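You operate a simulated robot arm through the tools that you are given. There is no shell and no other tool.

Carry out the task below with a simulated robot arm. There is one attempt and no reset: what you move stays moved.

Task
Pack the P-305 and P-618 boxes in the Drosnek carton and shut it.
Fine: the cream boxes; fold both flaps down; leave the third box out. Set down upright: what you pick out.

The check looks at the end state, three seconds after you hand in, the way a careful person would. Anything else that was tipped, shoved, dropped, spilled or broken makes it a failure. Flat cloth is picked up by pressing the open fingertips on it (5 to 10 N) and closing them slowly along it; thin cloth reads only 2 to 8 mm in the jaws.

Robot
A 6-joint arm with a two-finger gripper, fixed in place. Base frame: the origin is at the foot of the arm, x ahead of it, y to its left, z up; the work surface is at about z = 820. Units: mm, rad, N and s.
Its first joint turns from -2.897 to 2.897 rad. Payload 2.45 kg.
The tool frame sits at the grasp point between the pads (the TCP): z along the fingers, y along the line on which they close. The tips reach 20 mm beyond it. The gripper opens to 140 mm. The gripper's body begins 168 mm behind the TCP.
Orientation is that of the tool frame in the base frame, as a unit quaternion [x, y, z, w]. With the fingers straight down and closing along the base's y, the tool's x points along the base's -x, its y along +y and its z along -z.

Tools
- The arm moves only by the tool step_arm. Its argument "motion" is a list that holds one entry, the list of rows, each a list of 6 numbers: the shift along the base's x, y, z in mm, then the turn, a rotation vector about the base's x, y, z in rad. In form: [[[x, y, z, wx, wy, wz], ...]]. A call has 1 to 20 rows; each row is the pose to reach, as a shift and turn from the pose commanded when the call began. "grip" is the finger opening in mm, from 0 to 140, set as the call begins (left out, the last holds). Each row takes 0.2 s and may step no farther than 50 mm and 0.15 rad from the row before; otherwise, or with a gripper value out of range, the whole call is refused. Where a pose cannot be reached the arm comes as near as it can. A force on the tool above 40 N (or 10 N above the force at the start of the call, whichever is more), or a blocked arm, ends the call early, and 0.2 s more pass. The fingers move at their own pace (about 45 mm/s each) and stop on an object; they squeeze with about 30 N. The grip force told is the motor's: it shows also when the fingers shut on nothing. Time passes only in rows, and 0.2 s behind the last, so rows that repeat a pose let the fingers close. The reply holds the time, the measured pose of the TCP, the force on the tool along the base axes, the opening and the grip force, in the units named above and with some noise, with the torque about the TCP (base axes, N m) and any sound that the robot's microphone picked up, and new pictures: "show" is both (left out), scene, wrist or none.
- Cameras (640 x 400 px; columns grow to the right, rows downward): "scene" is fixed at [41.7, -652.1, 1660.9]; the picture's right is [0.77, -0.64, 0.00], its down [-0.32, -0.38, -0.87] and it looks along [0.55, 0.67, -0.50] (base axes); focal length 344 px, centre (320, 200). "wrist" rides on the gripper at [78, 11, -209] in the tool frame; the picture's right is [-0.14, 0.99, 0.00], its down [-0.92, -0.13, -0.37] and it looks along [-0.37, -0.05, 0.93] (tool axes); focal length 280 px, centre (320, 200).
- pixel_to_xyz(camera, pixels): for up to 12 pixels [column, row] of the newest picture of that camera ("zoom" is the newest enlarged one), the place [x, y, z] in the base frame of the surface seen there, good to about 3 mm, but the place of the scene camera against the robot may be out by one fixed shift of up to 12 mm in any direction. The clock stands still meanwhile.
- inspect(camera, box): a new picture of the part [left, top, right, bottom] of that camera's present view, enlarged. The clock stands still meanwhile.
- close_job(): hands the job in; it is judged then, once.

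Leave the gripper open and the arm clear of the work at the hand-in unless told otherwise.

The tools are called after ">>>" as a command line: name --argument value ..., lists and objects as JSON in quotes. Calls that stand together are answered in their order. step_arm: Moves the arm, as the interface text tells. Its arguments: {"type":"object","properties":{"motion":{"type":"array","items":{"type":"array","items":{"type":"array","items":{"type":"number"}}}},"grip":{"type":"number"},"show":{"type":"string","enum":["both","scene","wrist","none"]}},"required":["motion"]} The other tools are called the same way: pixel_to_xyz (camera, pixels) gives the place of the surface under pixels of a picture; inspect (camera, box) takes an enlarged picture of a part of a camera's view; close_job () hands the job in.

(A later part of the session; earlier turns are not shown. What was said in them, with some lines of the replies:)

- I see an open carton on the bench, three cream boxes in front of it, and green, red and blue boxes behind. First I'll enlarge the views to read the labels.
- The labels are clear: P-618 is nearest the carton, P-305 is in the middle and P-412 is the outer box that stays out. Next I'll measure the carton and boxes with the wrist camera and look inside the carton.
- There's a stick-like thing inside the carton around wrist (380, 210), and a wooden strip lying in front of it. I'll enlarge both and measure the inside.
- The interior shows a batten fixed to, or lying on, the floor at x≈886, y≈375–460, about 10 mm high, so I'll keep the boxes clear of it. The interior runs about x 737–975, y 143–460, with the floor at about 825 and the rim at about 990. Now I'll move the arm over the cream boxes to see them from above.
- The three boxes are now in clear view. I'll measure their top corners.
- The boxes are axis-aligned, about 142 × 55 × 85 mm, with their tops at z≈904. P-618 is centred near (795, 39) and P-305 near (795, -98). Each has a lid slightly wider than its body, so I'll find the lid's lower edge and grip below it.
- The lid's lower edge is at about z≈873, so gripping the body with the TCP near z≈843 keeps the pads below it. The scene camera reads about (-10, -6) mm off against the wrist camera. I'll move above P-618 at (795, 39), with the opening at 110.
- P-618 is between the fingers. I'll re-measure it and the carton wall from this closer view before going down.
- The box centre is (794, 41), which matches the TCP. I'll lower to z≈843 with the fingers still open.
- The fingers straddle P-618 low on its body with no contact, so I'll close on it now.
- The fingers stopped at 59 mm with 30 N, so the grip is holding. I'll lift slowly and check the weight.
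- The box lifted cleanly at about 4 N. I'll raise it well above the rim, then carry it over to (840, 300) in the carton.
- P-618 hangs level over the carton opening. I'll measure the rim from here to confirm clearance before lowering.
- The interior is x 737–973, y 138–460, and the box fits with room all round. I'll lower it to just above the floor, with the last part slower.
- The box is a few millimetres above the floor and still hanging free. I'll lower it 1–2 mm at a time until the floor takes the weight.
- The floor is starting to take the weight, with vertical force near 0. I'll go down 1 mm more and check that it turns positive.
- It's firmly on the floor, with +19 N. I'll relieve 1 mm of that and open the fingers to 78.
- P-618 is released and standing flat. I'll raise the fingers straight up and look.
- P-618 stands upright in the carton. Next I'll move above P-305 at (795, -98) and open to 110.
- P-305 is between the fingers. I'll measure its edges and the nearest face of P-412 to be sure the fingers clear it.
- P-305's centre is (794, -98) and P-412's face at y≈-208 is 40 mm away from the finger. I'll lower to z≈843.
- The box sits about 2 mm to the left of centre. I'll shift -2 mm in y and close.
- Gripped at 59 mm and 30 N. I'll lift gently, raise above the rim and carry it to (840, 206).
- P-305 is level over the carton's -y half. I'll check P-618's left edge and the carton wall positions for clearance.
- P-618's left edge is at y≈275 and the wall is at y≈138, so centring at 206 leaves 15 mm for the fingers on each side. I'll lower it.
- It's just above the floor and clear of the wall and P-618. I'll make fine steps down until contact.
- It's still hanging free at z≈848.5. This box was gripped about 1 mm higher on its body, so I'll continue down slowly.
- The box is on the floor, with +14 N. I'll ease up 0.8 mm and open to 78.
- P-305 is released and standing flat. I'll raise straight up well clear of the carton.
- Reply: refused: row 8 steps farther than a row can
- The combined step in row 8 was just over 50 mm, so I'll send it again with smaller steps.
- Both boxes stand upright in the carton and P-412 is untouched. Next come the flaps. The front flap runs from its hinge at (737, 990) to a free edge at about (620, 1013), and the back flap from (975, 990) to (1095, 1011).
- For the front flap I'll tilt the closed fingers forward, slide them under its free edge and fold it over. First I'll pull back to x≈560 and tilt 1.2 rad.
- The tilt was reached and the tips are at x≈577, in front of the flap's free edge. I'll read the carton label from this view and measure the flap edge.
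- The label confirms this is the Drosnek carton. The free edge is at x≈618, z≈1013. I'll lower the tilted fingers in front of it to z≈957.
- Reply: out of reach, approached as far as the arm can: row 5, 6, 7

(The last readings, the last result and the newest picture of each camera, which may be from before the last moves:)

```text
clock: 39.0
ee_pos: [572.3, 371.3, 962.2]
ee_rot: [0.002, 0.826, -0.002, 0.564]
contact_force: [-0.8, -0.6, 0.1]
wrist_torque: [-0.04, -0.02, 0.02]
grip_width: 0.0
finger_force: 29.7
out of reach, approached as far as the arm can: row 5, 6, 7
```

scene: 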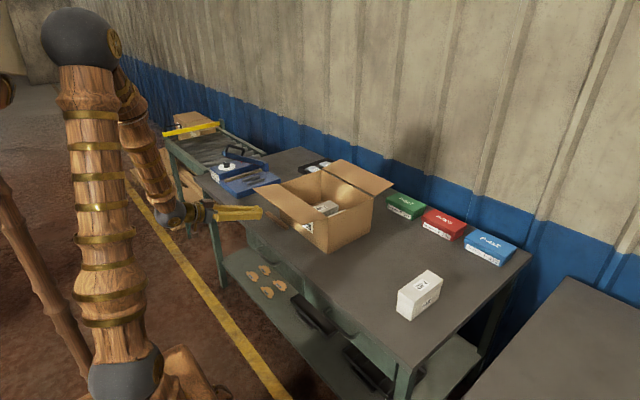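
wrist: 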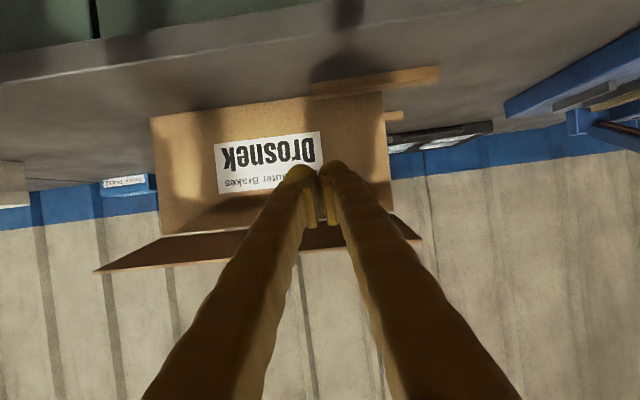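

The pose is slightly out of reach this close in. The measured TCP is (572, 371, 962), which still puts the fingers below the flap edge and in front of it. Moving forward brings it back within reach, so I'll slide under the flap toward x≈660.

>>> step_arm --motion '[[[25, 0, 0, 0, 0, 0], [50, 0, 0, 0, 0, 0], [75, 0, 0, 0, 0, 0], [100, 0, 0, 0, 0, 0], [100, 0, 0, 0, 0, 0]]]' --grip 0

```text
clock: 40.2
ee_pos: [672.6, 371.6, 962.5]
ee_rot: [0.0, 0.825, 0.0, 0.565]
contact_force: [0.0, -0.7, -0.5]
wrist_torque: [0.04, 0.01, 0.0]
grip_width: 0.0
finger_force: 29.7
```

scene: 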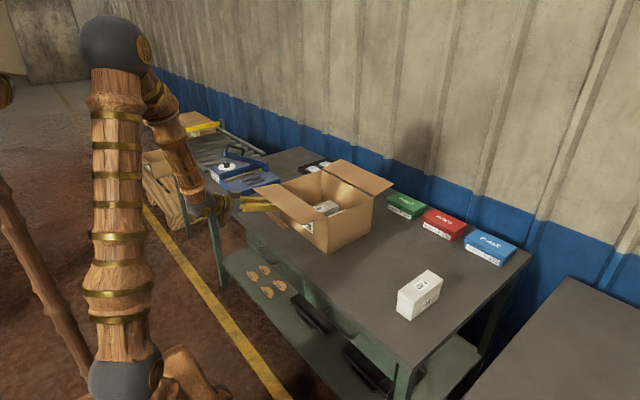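
wrist: 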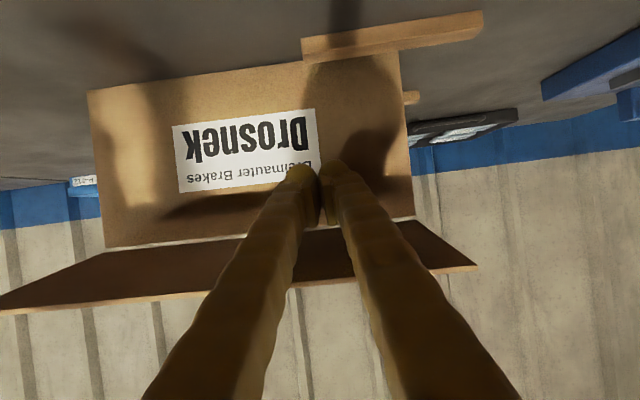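

The fingers are under the flap with about 6 mm of gap at its edge and no force. I'll lift slowly so the flap swings up.

>>> step_arm --motion '[[[0, 0, 10, 0, 0, 0], [0, 0, 20, 0, 0, 0], [0, 0, 30, 0, 0, 0], [0, 0, 40, 0, 0, 0], [0, 0, 50, 0, 0, 0], [0, 0, 60, 0, 0, 0], [0, 0, 60, 0, 0, 0]]]' --grip 0

```text
clock: 41.8
ee_pos: [672.8, 370.1, 1023.4]
ee_rot: [0.0, 0.825, 0.0, 0.565]
contact_force: [0.4, 0.9, -0.8]
wrist_torque: [0.01, -0.01, -0.01]
grip_width: 0.0
finger_force: 29.1
```

scene: 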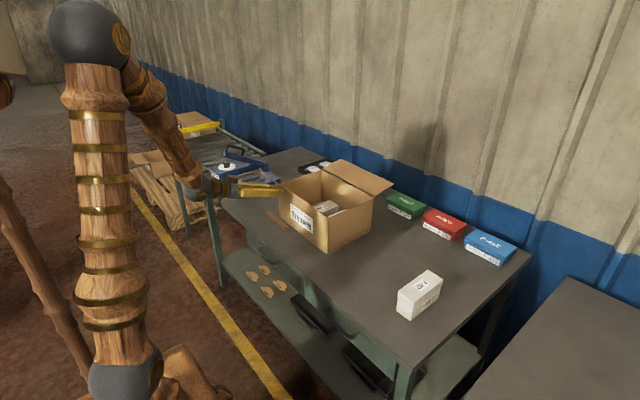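
wrist: 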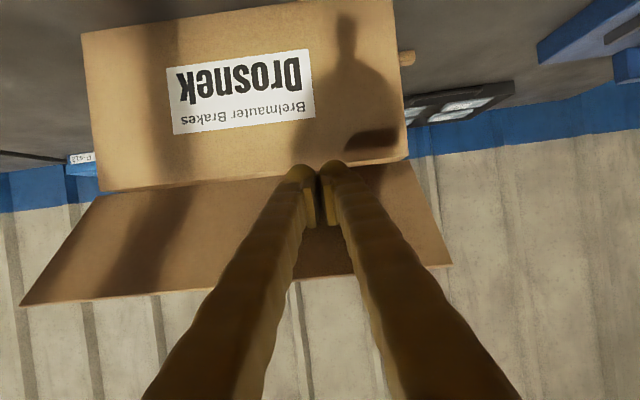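

The flap is rising with almost no resistance. I'll carry on along an arc over the hinge, past vertical.

>>> step_arm --motion '[[[2, 0, 12, 0, 0, 0], [4, 0, 22, 0, 0, 0], [12, 0, 27, 0, 0, 0], [22, 0, 30, 0, 0, 0], [37, 0, 33, 0, 0, 0], [52, 0, 34, 0, 0, 0], [70, 0, 34, 0, 0, 0], [70, 0, 34, 0, 0, 0]]]' --grip 0

```text
clock: 43.6
ee_pos: [742.4, 370.9, 1056.2]
ee_rot: [0.0, 0.825, 0.0, 0.565]
contact_force: [0.5, -0.4, 0.2]
wrist_torque: [0.03, 0.01, 0.03]
grip_width: 0.0
finger_force: 29.3
```

scene: 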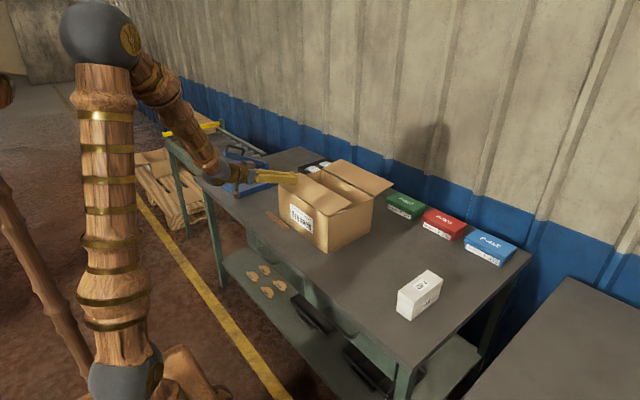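
wrist: 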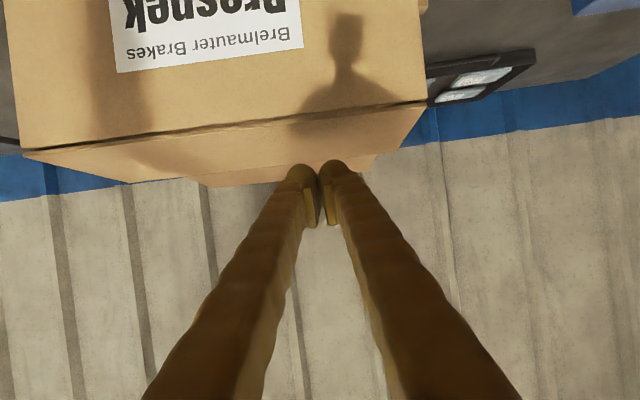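

The flap has swung past vertical. I'll zoom in to see how far.

>>> inspect --camera "scene" --box '[250, 140, 410, 260]'

>>> pixel_to_xyz --camera "wrist" --pixels '[[100, 142], [200, 130], [60, 158], [210, 165], [250, 170], [390, 140], [130, 178], [400, 130]]'

```text
3.33 times, centred on (330, 200) of scene
```

zoom: 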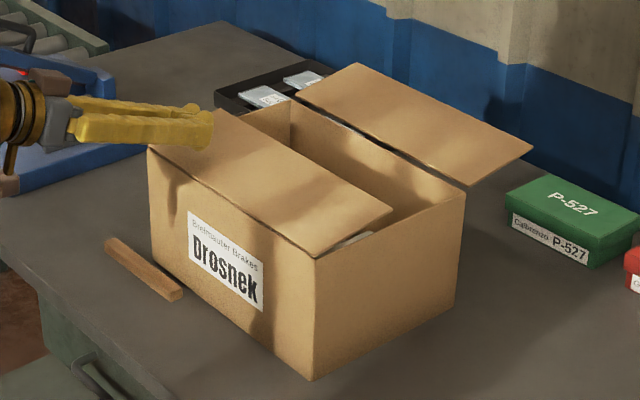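

```text
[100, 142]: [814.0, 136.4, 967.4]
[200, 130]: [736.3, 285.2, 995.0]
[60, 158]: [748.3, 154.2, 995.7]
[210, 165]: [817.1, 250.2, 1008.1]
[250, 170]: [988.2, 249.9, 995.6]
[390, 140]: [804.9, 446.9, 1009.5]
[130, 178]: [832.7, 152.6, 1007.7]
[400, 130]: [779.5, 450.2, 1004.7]
```

The flap now leans about 10° above closed: z≈1008 at x≈817, with the hinge at about 994. I'll press it down gently with the fingertips near its free edge.

>>> step_arm --motion '[[[20, 0, 0, 0, 0, 0], [40, 0, 0, 0, 0, 0], [60, 0, 0, 0, 0, 0], [60, 0, -8, 0, 0, 0], [60, 0, -16, 0, 0, 0], [60, 0, -24, 0, 0, 0], [60, 0, -30, 0, 0, 0], [60, 0, -34, 0, 0, 0], [60, 0, -34, 0, 0, 0]]]' --grip 0

```text
clock: 45.6
ee_pos: [802.3, 371.7, 1021.7]
ee_rot: [0.0, 0.825, 0.0, 0.565]
contact_force: [0.7, 0.9, 1.7]
wrist_torque: [0.02, 0.0, 0.02]
grip_width: 0.1
finger_force: 29.8
```

scene: 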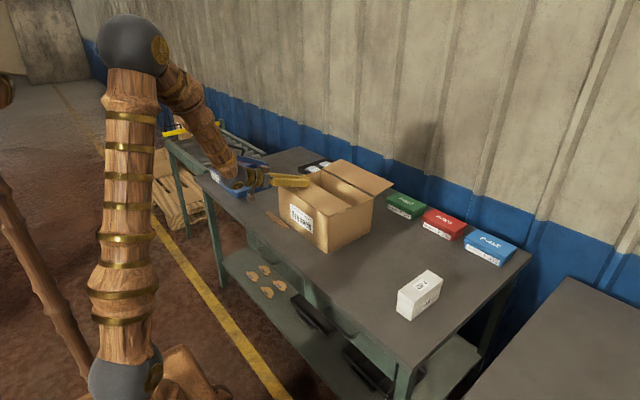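
wrist: 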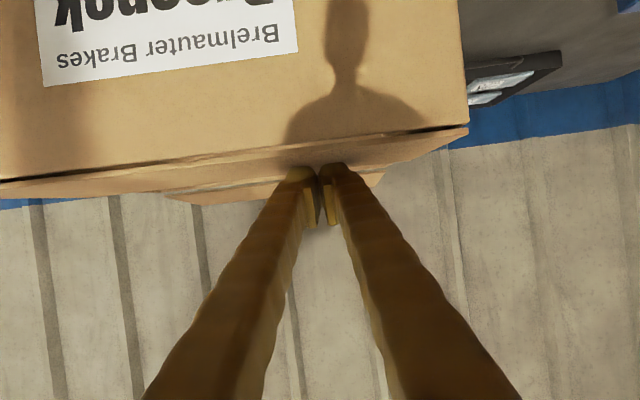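

It touches at about 2 N. I'll press a few millimetres more and watch the force for the rim stop.

>>> step_arm --motion '[[[0, 0, -2, 0, 0, 0], [0, 0, -4, 0, 0, 0], [0, 0, -6, 0, 0, 0], [0, 0, -6, 0, 0, 0]]]' --grip 0

>>> inspect --camera "scene" --box '[250, 140, 410, 260]'

```text
clock: 46.4
ee_pos: [803.5, 371.7, 1021.7]
ee_rot: [0.001, 0.823, 0.0, 0.568]
contact_force: [-1.3, -0.6, 15.8]
wrist_torque: [0.08, -0.06, 0.02]
grip_width: 6.0
finger_force: 29.4
stopped in row 3: the force on the tool passed its limit at 43 N (the readings are from after the stop); the commanded pose is now the measured one
```

scene: 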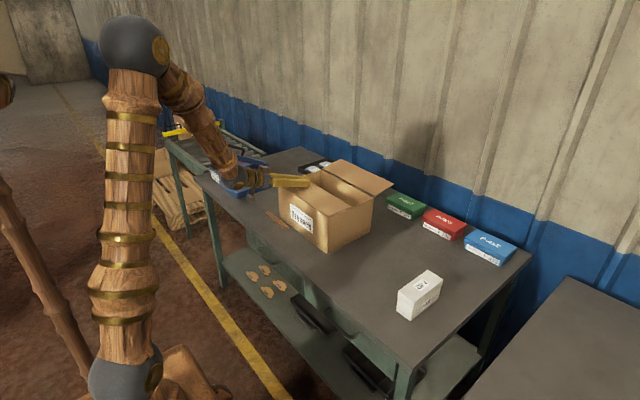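
wrist: 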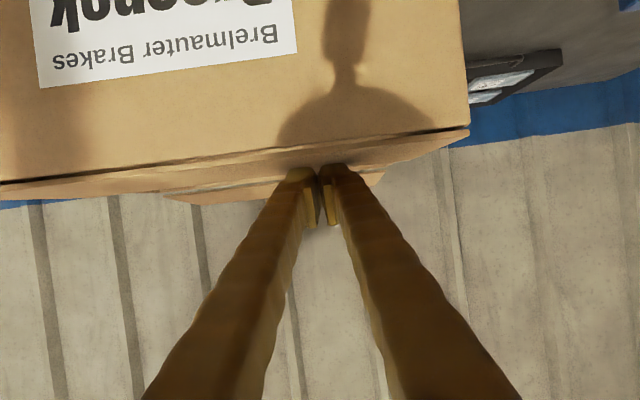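

```text
3.33 times, centred on (330, 200) of scene
```

zoom: 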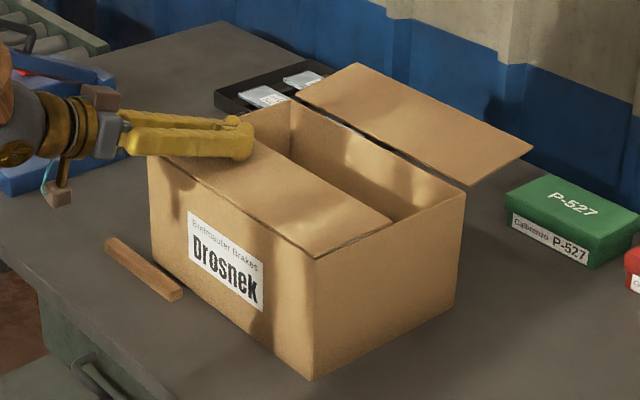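

The rim stop is reached and the flap is flat. I'll lift off and see whether it stays down.

>>> step_arm --motion '[[[0, 0, 5, 0, 0, 0], [0, 0, 15, 0, 0, 0], [-10, 0, 40, 0, 0, 0], [-20, 0, 80, 0, 0, 0], [-30, 0, 120, 0, 0, 0], [-40, 0, 160, 0, 0, 0], [-40, 0, 160, 0, 0, 0]]]' --grip 0

>>> inspect --camera "scene" --box '[250, 140, 410, 260]'

```text
clock: 48.0
ee_pos: [761.6, 369.4, 1180.6]
ee_rot: [0.001, 0.824, 0.0, 0.567]
contact_force: [0.0, 0.6, 0.0]
wrist_torque: [0.02, -0.01, -0.02]
grip_width: 0.0
finger_force: 29.0
```

scene: 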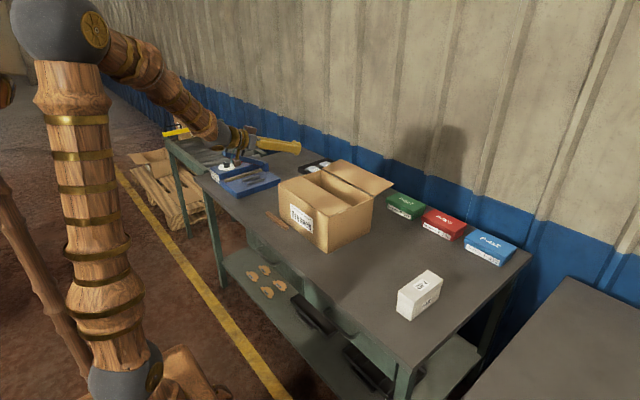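
wrist: 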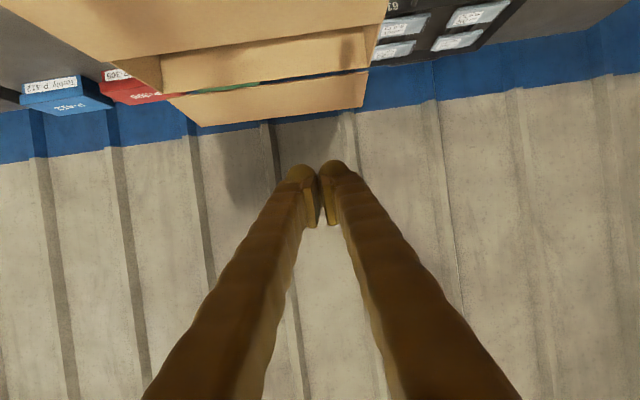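

```text
3.33 times, centred on (330, 200) of scene
```

zoom: 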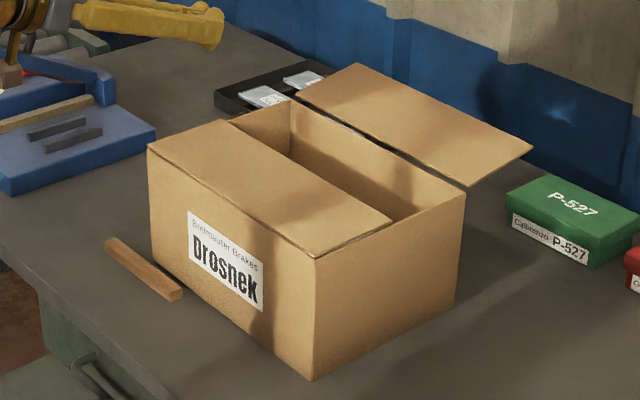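

The front flap stays flat. For the back flap I'll come from the carton's free -y side with the closed fingers pointing diagonally (60° toward +y), slip them under the flap's -y edge and lift it over. First I'll move high across to about (800, 0, 1180) while turning 1.05 rad about z.

>>> step_arm --motion '[[[0, -42, 0, 0, 0, 0.0], [5, -84, 0, 0, 0, 0.12], [10, -126, 0, 0, 0, 0.24], [15, -168, 0, 0, 0, 0.36], [20, -210, 0, 0, 0, 0.48], [25, -252, 0, 0, 0, 0.6], [30, -294, 0, 0, 0, 0.72], [35, -336, 0, 0, 0, 0.84], [37, -372, 0, 0, 0, 0.95], [37, -372, 0, 0, 0, 1.05], [37, -372, 0, 0, 0, 1.05]]]' --grip 0

```text
clock: 50.4
ee_pos: [771.2, 242.8, 1180.9]
ee_rot: [-0.098, 0.819, 0.068, 0.562]
contact_force: [0.2, 0.7, 0.0]
wrist_torque: [0.0, 0.0, 0.01]
grip_width: 0.0
finger_force: 28.9
out of reach, approached as far as the arm can: row 4, 5, 6, 7, 8, 9, 10, 11
```

scene: 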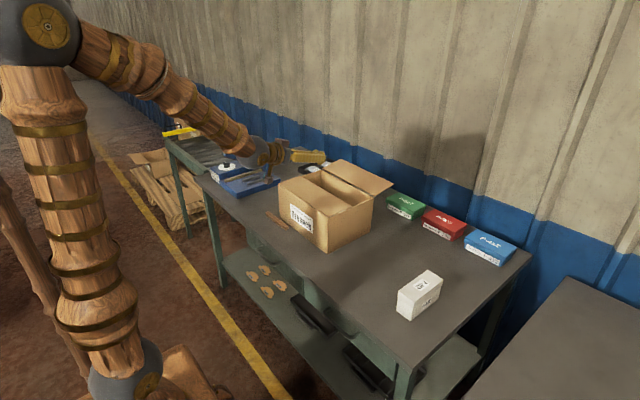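
wrist: 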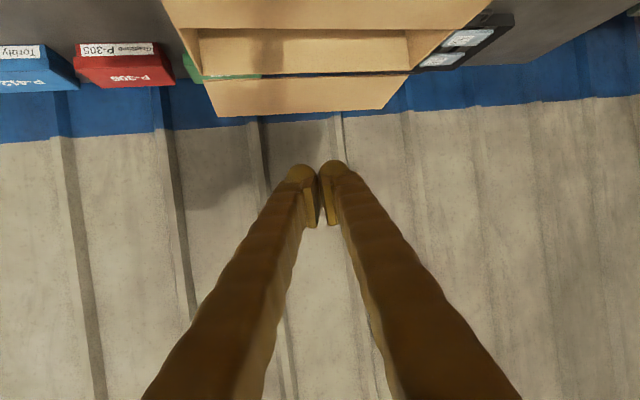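

The yaw failed because the tool lies almost in line with the forearm there, close to a wrist singularity. I'll bring the tool back to straight down first while crossing to y≈0, and then tilt it directly toward the diagonal.

>>> step_arm --motion '[[[0, -20, 0, -0.0314, 0.128, 0], [0, -45, 0, -0.0627, 0.2563, 0], [0, -75, 0, -0.0941, 0.3845, 0], [0, -105, 0, -0.1254, 0.5126, 0], [0, -135, 0, -0.1568, 0.6408, 0], [0, -165, 0, -0.1881, 0.7689, 0], [0, -195, 0, -0.2195, 0.8971, 0], [0, -225, 0, -0.2508, 1.0252, 0], [0, -243, 0, -0.285, 1.165, 0], [0, -243, 0, -0.285, 1.165, 0]]]' --grip 0

```text
clock: 52.6
ee_pos: [766.9, 0.1, 1185.8]
ee_rot: [-0.12, 0.993, 0.001, 0.001]
contact_force: [-0.4, -0.5, -0.3]
wrist_torque: [-0.04, -0.02, 0.0]
grip_width: 0.0
finger_force: 29.4
out of reach, approached as far as the arm can: row 2, 3, 4
```

scene: 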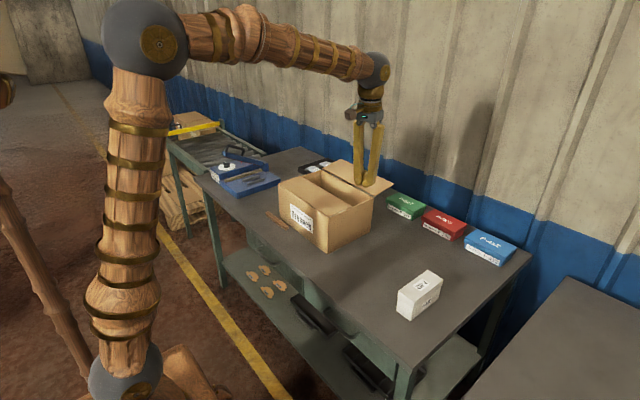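
wrist: 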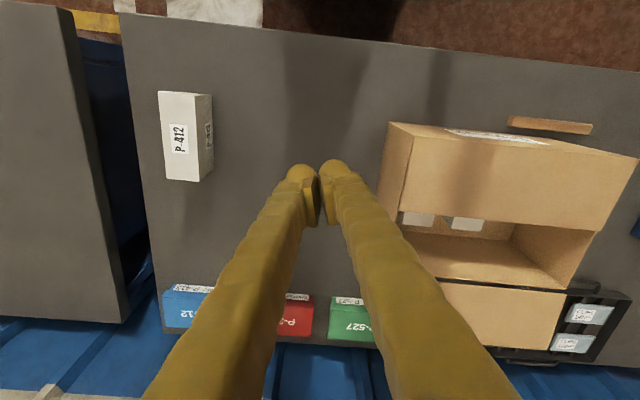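

The tool is pointing down at (767, 0). I'll yaw +0.81 rad so the closing axis lies across the 60° direction.

>>> step_arm --motion '[[[0, 0, 0, 0, 0, 0.14], [10, 0, 0, 0, 0, 0.28], [20, 0, 0, 0, 0, 0.42], [30, 0, 0, 0, 0, 0.56], [40, 0, 0, 0, 0, 0.7], [50, 0, 0, 0, 0, 0.81], [50, 0, 0, 0, 0, 0.81]]]' --grip 0 --show "none"

```text
clock: 54.2
ee_pos: [817.1, 1.1, 1187.5]
ee_rot: [-0.501, 0.865, 0.001, 0.002]
contact_force: [0.7, -1.1, 0.4]
wrist_torque: [0.01, -0.01, 0.04]
grip_width: 0.0
finger_force: 29.1
```

The yaw reached 1.05 rad. Now I'll tilt 1.2 rad toward that diagonal in place, high above the bench.

>>> step_arm --motion '[[[0, 0, 0, 0.1157, -0.0663, 0], [0, 0, 0, 0.2313, -0.1327, 0], [0, 0, 0, 0.347, -0.199, 0], [0, 0, 0, 0.4626, -0.2654, 0], [0, 0, 0, 0.5783, -0.3317, 0], [0, 0, 0, 0.6939, -0.3981, 0], [0, 0, 0, 0.8096, -0.4644, 0], [0, 0, 0, 0.9252, -0.5308, 0], [0, 0, 0, 1.0409, -0.5971, 0], [0, 0, 0, 1.0409, -0.5971, 0]]]' --grip 0

```text
clock: 56.4
ee_pos: [816.9, 0.8, 1186.7]
ee_rot: [-0.413, 0.713, 0.285, 0.491]
contact_force: [0.1, 0.5, -0.6]
wrist_torque: [0.0, -0.04, -0.02]
grip_width: 0.0
finger_force: 28.8
```

scene: 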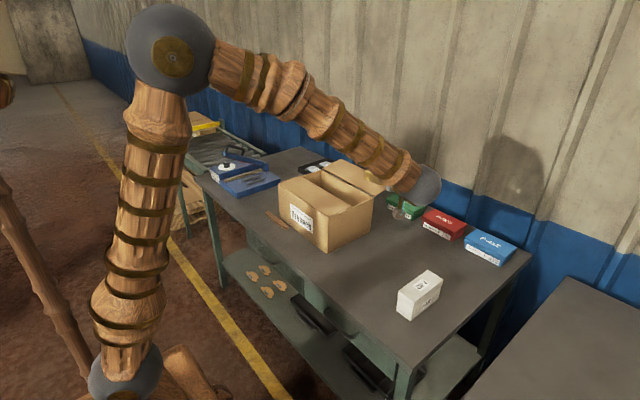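
wrist: 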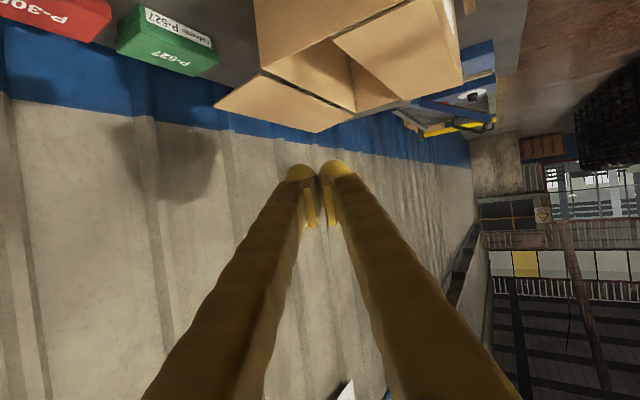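

The diagonal pose is reached: the tool points along (0.465, 0.812, -0.358). I'll move out to (1036, 60) at this height, clear of the flap edge at y≈138.

>>> step_arm --motion '[[[40, 12, 0, 0, 0, 0], [80, 24, 0, 0, 0, 0], [120, 36, 0, 0, 0, 0], [160, 48, 0, 0, 0, 0], [200, 59, 0, 0, 0, 0], [219, 59, 0, 0, 0, 0], [219, 59, 0, 0, 0, 0]]]' --grip 0

```text
clock: 58.0
ee_pos: [1035.8, 59.8, 1187.4]
ee_rot: [-0.413, 0.713, 0.285, 0.49]
contact_force: [-0.6, -0.2, -0.3]
wrist_torque: [0.01, -0.01, -0.03]
grip_width: 0.0
finger_force: 29.1
```

scene: 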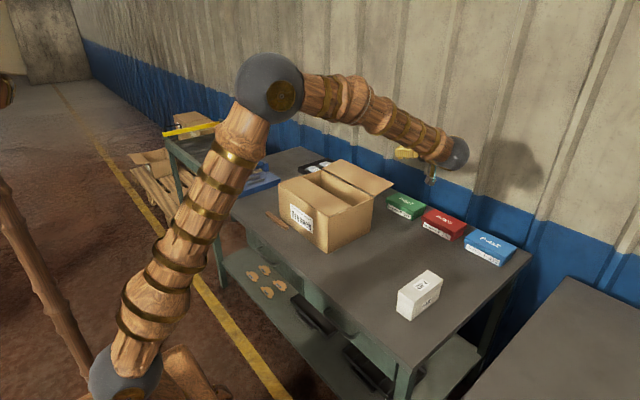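
wrist: 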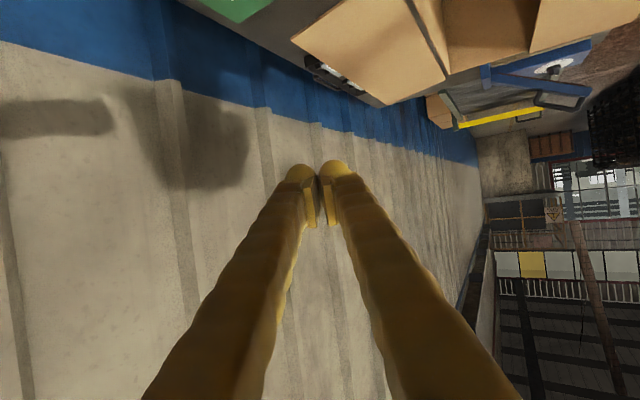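

That's well within reach. I'll measure the back flap's corners from this view before going down.

>>> pixel_to_xyz --camera "wrist" --pixels '[[297, 42], [340, 22], [390, 5], [387, 100], [350, 75], [430, 40], [440, 72], [410, 8], [320, 40], [240, 5]]'

>>> inspect --camera "wrist" --box '[200, 0, 480, 175]'

```text
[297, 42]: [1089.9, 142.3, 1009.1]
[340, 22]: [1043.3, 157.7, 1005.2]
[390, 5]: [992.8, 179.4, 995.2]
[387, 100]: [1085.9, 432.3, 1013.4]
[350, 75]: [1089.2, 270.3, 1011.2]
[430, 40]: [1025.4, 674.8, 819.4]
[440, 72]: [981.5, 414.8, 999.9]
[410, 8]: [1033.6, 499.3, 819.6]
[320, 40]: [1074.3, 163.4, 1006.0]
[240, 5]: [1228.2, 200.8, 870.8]
```

```text
2.29 times, centred on (340, 88) of wrist
```

zoom: 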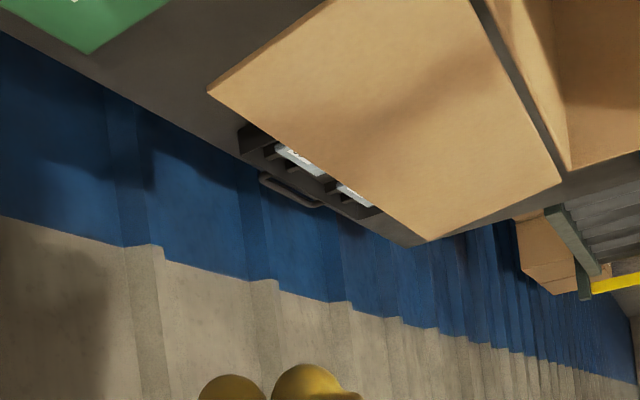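

The flap's -y edge is at y≈140, its free edge at x≈1092, z≈1010, and its hinge at x≈978. I'll lower beside it to z≈950.

>>> step_arm --motion '[[[0, 0, -40, 0, 0, 0], [0, 0, -80, 0, 0, 0], [0, 0, -120, 0, 0, 0], [0, 0, -160, 0, 0, 0], [0, 0, -200, 0, 0, 0], [0, 0, -237, 0, 0, 0], [0, 0, -237, 0, 0, 0]]]' --grip 0

```text
clock: 59.6
ee_pos: [1035.1, 58.7, 950.2]
ee_rot: [-0.413, 0.713, 0.284, 0.49]
contact_force: [0.3, 0.8, 0.0]
wrist_torque: [0.03, -0.02, 0.0]
grip_width: 0.0
finger_force: 29.3
```

scene: 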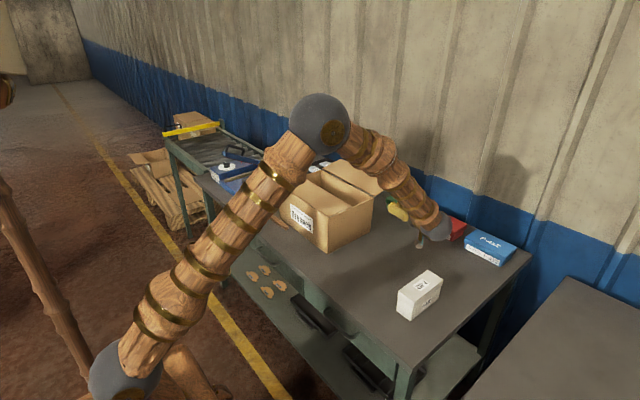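
wrist: 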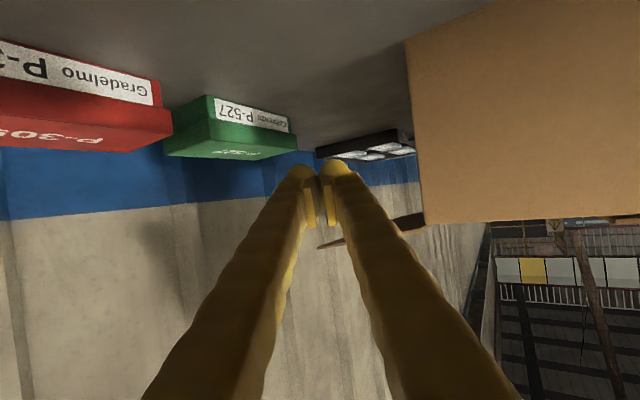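

The fingers are below the flap plane and beside it. I'll shift +20 in x, then slide +85 in y under the flap's corner.

>>> step_arm --motion '[[[20, 0, 0, 0, 0, 0], [20, 25, 0, 0, 0, 0], [20, 50, 0, 0, 0, 0], [20, 70, 0, 0, 0, 0], [20, 86, 0, 0, 0, 0], [20, 86, 0, 0, 0, 0]]]' --grip 0

```text
clock: 61.0
ee_pos: [1057.4, 147.1, 949.0]
ee_rot: [-0.412, 0.714, 0.283, 0.49]
contact_force: [0.8, 0.0, 0.4]
wrist_torque: [0.0, -0.02, 0.0]
grip_width: 0.0
finger_force: 29.7
```

scene: 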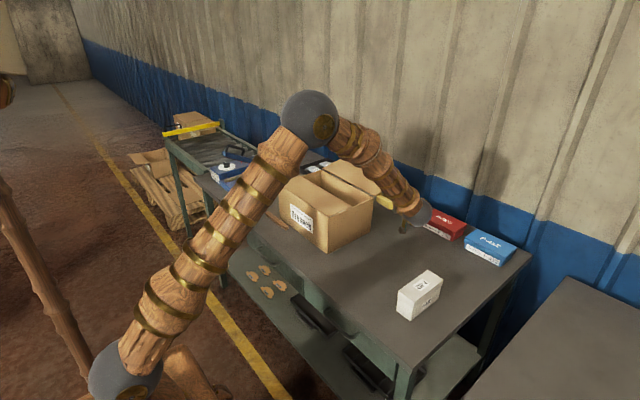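
wrist: 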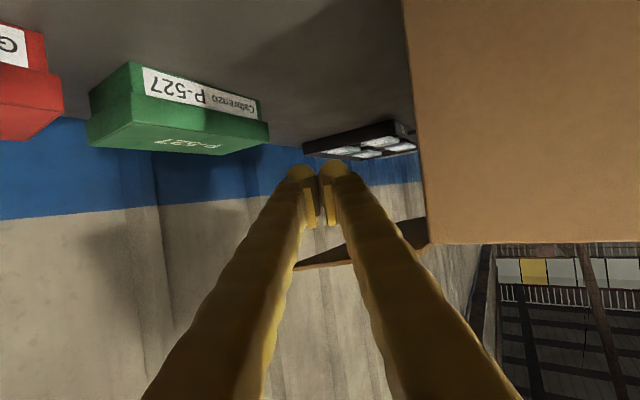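

The fingers are under the flap's corner and touching nothing. I'll lift slowly.

>>> step_arm --motion '[[[0, 0, 10, 0, 0, 0], [0, 0, 20, 0, 0, 0], [0, 0, 30, 0, 0, 0], [0, 0, 40, 0, 0, 0], [0, 0, 50, 0, 0, 0], [0, 0, 60, 0, 0, 0], [0, 0, 70, 0, 0, 0], [0, 0, 70, 0, 0, 0]]]' --grip 0

```text
clock: 62.8
ee_pos: [1057.1, 145.2, 1020.9]
ee_rot: [-0.412, 0.713, 0.284, 0.49]
contact_force: [0.0, 0.3, -0.2]
wrist_torque: [0.0, 0.02, 0.01]
grip_width: 0.0
finger_force: 29.4
```

scene: 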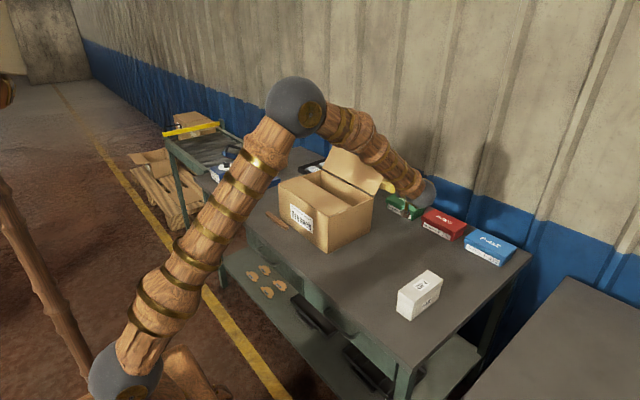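
wrist: 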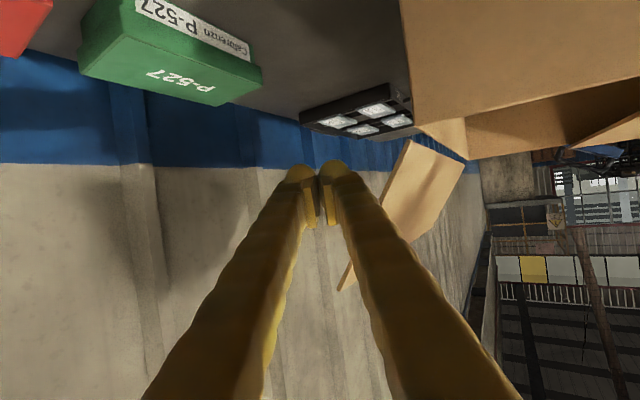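

The flap is rising freely. I'll continue up and toward -x to carry it over vertical.

>>> step_arm --motion '[[[-8, 0, 14, 0, 0, 0], [-18, 0, 24, 0, 0, 0], [-30, 0, 29, 0, 0, 0], [-44, 0, 31, 0, 0, 0], [-58, 0, 31, 0, 0, 0], [-72, 0, 31, 0, 0, 0], [-86, 0, 31, 0, 0, 0], [-100, 0, 31, 0, 0, 0], [-100, 0, 31, 0, 0, 0]]]' --grip 0

```text
clock: 64.8
ee_pos: [954.8, 146.0, 1049.7]
ee_rot: [-0.413, 0.713, 0.285, 0.49]
contact_force: [-0.7, 0.1, 0.3]
wrist_torque: [-0.01, 0.0, 0.0]
grip_width: 0.0
finger_force: 29.3
```

scene: 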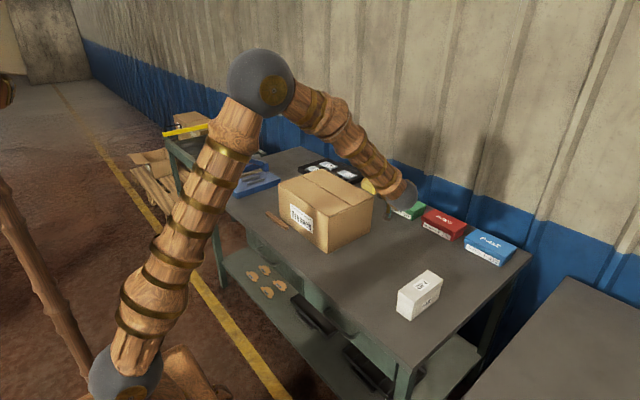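
wrist: 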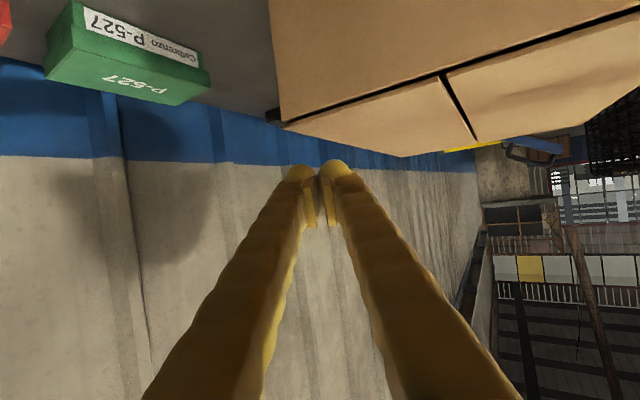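

The back flap has swung over. I'll zoom in on the carton and measure how flat both flaps lie.

>>> inspect --camera "scene" --box '[260, 150, 400, 260]'

>>> inspect --camera "wrist" --box '[250, 0, 640, 200]'

>>> pixel_to_xyz --camera "wrist" --pixels '[[300, 125], [360, 105], [430, 82], [400, 150], [460, 135], [430, 110], [480, 90], [550, 60], [620, 40], [490, 130], [520, 125], [470, 70]]'

```text
3.64 times, centred on (330, 205) of scene
```

zoom: 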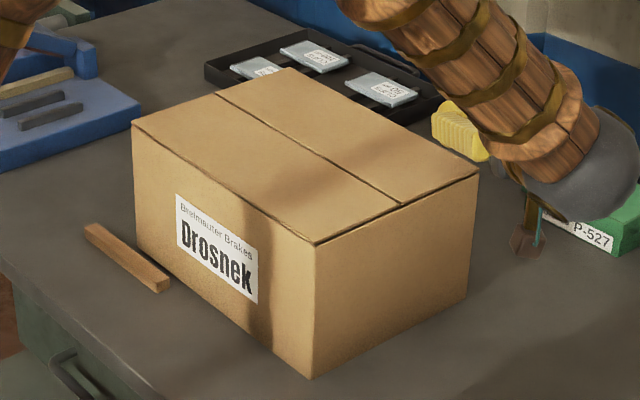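

```text
1.64 times, centred on (445, 100) of wrist
```

zoom: 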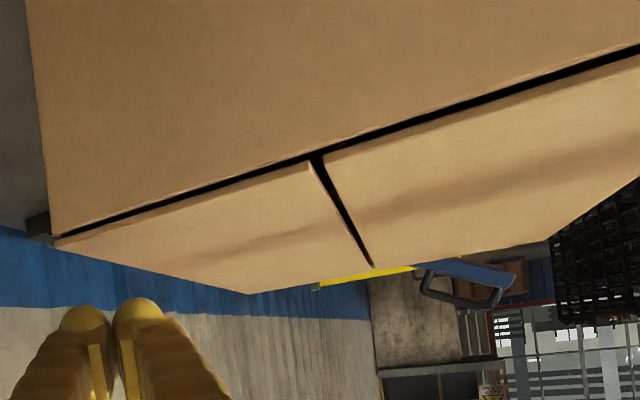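

```text
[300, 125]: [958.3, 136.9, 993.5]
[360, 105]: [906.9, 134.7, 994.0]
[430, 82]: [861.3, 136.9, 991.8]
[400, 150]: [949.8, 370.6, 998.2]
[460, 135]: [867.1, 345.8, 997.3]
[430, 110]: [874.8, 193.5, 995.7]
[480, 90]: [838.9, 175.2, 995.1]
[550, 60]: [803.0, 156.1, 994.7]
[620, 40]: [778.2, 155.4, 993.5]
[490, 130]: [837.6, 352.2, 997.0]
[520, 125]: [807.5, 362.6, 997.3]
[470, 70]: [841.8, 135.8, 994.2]
```

Both flaps lie flat at z≈994–998 and meet in the middle. I'll lift the arm straight up, away from the carton.

>>> step_arm --motion '[[[0, 0, 30, 0, 0, 0], [0, 0, 70, 0, 0, 0], [0, -10, 110, 0, 0, 0], [-20, -40, 140, 0, 0, 0], [-50, -75, 150, 0, 0, 0], [-85, -110, 150, 0, 0, 0], [-120, -145, 150, 0, 0, 0], [-120, -145, 150, 0, 0, 0]]]' --grip 0 --show "scene"

```text
clock: 66.6
ee_pos: [835.6, 0.1, 1202.4]
ee_rot: [-0.413, 0.713, 0.284, 0.49]
contact_force: [-0.2, -0.3, -0.6]
wrist_torque: [0.02, -0.01, 0.03]
grip_width: 0.0
finger_force: 29.6
```

scene: 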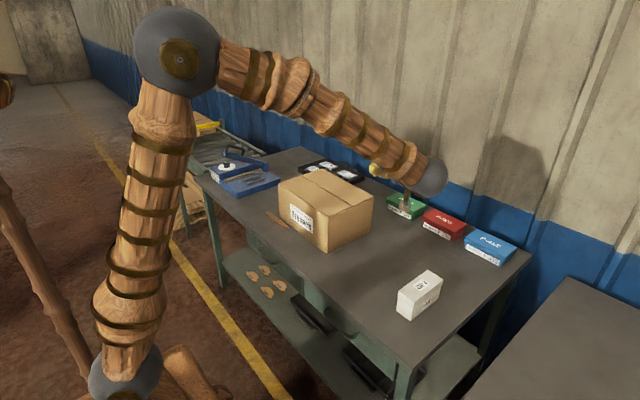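

The arm is clear. I'll tilt the tool back to vertical by reversing the 1.2 rad tilt, up here and away from everything.

>>> step_arm --motion '[[[0, 0, 0, -0.1157, 0.0663, 0], [0, 0, 0, -0.2313, 0.1327, 0], [0, 0, 0, -0.347, 0.199, 0], [0, 0, 0, -0.4626, 0.2654, 0], [0, 0, 0, -0.5783, 0.3317, 0], [0, 0, 0, -0.6939, 0.3981, 0], [0, 0, 0, -0.8096, 0.4644, 0], [0, 0, 0, -0.9252, 0.5308, 0], [0, 0, 0, -1.0409, 0.5971, 0], [0, 0, 0, -1.0409, 0.5971, 0]]]' --grip 0 --show "none"

```text
clock: 68.8
ee_pos: [836.2, 1.4, 1200.9]
ee_rot: [-0.5, 0.866, 0.002, 0.001]
contact_force: [0.7, -0.2, 0.9]
wrist_torque: [-0.01, 0.03, -0.01]
grip_width: 0.2
finger_force: 28.9
```

The tool is vertical. Now I'll unwind the yaw, rise and pull back over the bench front with the gripper opening to 140, to view everything from above.

>>> step_arm --motion '[[[-20, 10, 20, 0, 0, -0.13], [-45, 30, 40, 0, 0, -0.26], [-70, 50, 60, 0, 0, -0.39], [-95, 70, 80, 0, 0, -0.52], [-120, 95, 100, 0, 0, -0.65], [-145, 120, 115, 0, 0, -0.78], [-170, 145, 130, 0, 0, -0.91], [-190, 170, 140, 0, 0, -1.05], [-200, 200, 140, 0, 0, -1.05], [-200, 200, 140, 0, 0, -1.05]]]' --grip 140

```text
clock: 71.0
ee_pos: [636.4, 202.6, 1338.7]
ee_rot: [0.001, 1.0, 0.001, 0.003]
contact_force: [-0.4, 0.3, -0.4]
wrist_torque: [0.0, 0.02, 0.01]
grip_width: 140.0
finger_force: 0.1
```

scene: 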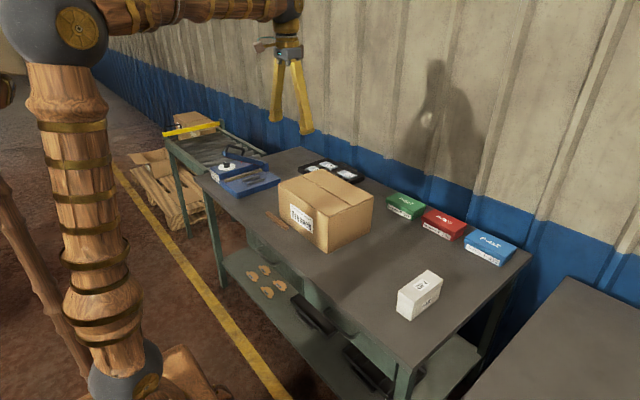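
wrist: 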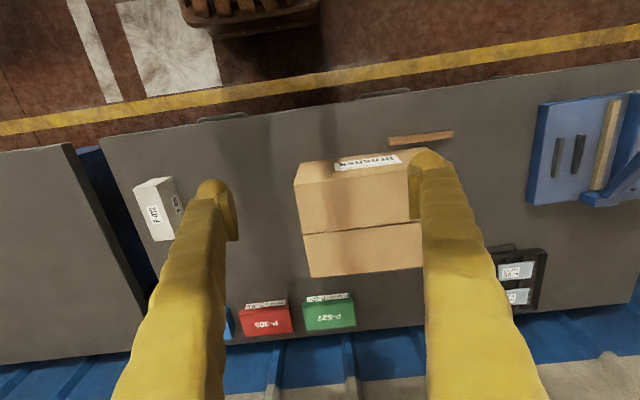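

From above, the carton is shut, P-412 stands where it was and the back-row boxes are unmoved. I'll do a final check of the flap heights, the carton position and P-412.

>>> pixel_to_xyz --camera "wrist" --pixels '[[300, 188], [305, 225], [308, 242], [318, 270], [360, 200], [365, 222], [365, 238], [370, 265], [400, 180], [400, 262], [150, 200], [160, 230]]'

>>> inspect --camera "scene" --box '[250, 150, 460, 330]'

>>> inspect --camera "wrist" --box '[270, 120, 470, 290]'

```text
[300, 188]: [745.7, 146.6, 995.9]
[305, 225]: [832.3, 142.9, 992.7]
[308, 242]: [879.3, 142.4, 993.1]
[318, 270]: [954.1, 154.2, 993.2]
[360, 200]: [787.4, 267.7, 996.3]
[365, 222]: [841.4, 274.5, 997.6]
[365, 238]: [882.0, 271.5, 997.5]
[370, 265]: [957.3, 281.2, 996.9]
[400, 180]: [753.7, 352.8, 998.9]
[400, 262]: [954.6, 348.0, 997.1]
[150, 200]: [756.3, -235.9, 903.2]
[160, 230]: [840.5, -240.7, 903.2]
```

```text
2.22 times, centred on (355, 240) of scene
```

zoom: 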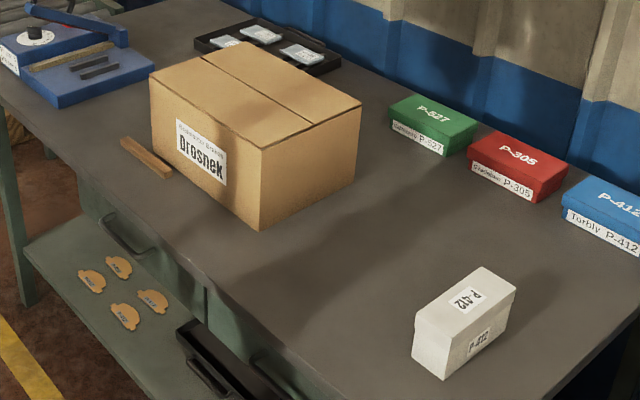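

```text
2.35 times, centred on (370, 205) of wrist
```

zoom: 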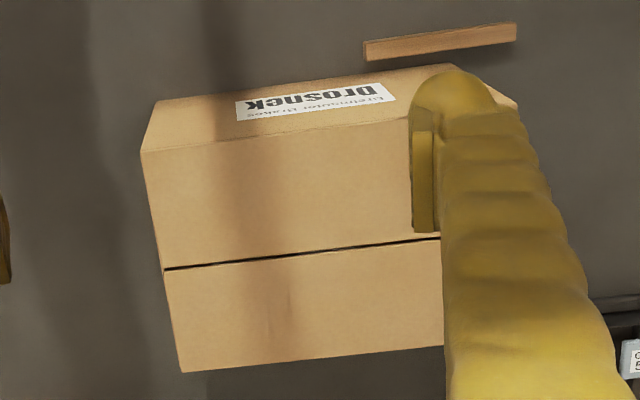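

Both flaps read flat (z 993–999 from front to back), the carton is in its original place and P-412 stands untouched. The gripper is open and the arm is clear, so I'm handing in.

>>> close_job

```text
The job is handed in.
```

The cream P-305 and P-618 boxes are standing upright in the Drosnek carton, and both flaps are folded down flat.

- **Packing:** I gripped each box low on its body, below the lid, and set it on the carton floor. Both sit clear of the small batten inside.
- **Flaps:** Pressing the front flap shut briefly hit the force limit (43 N) when it met the carton rim. I saw no damage, and the carton had not moved. The back flap fell shut on its own once it passed vertical. Before I handed in, both measured flat.
- **Left out:** P-412 stands where it started, and nothing else on the bench looked disturbed.

The gripper was open and the arm clear of the bench at hand-in. I have not seen the result of the check.
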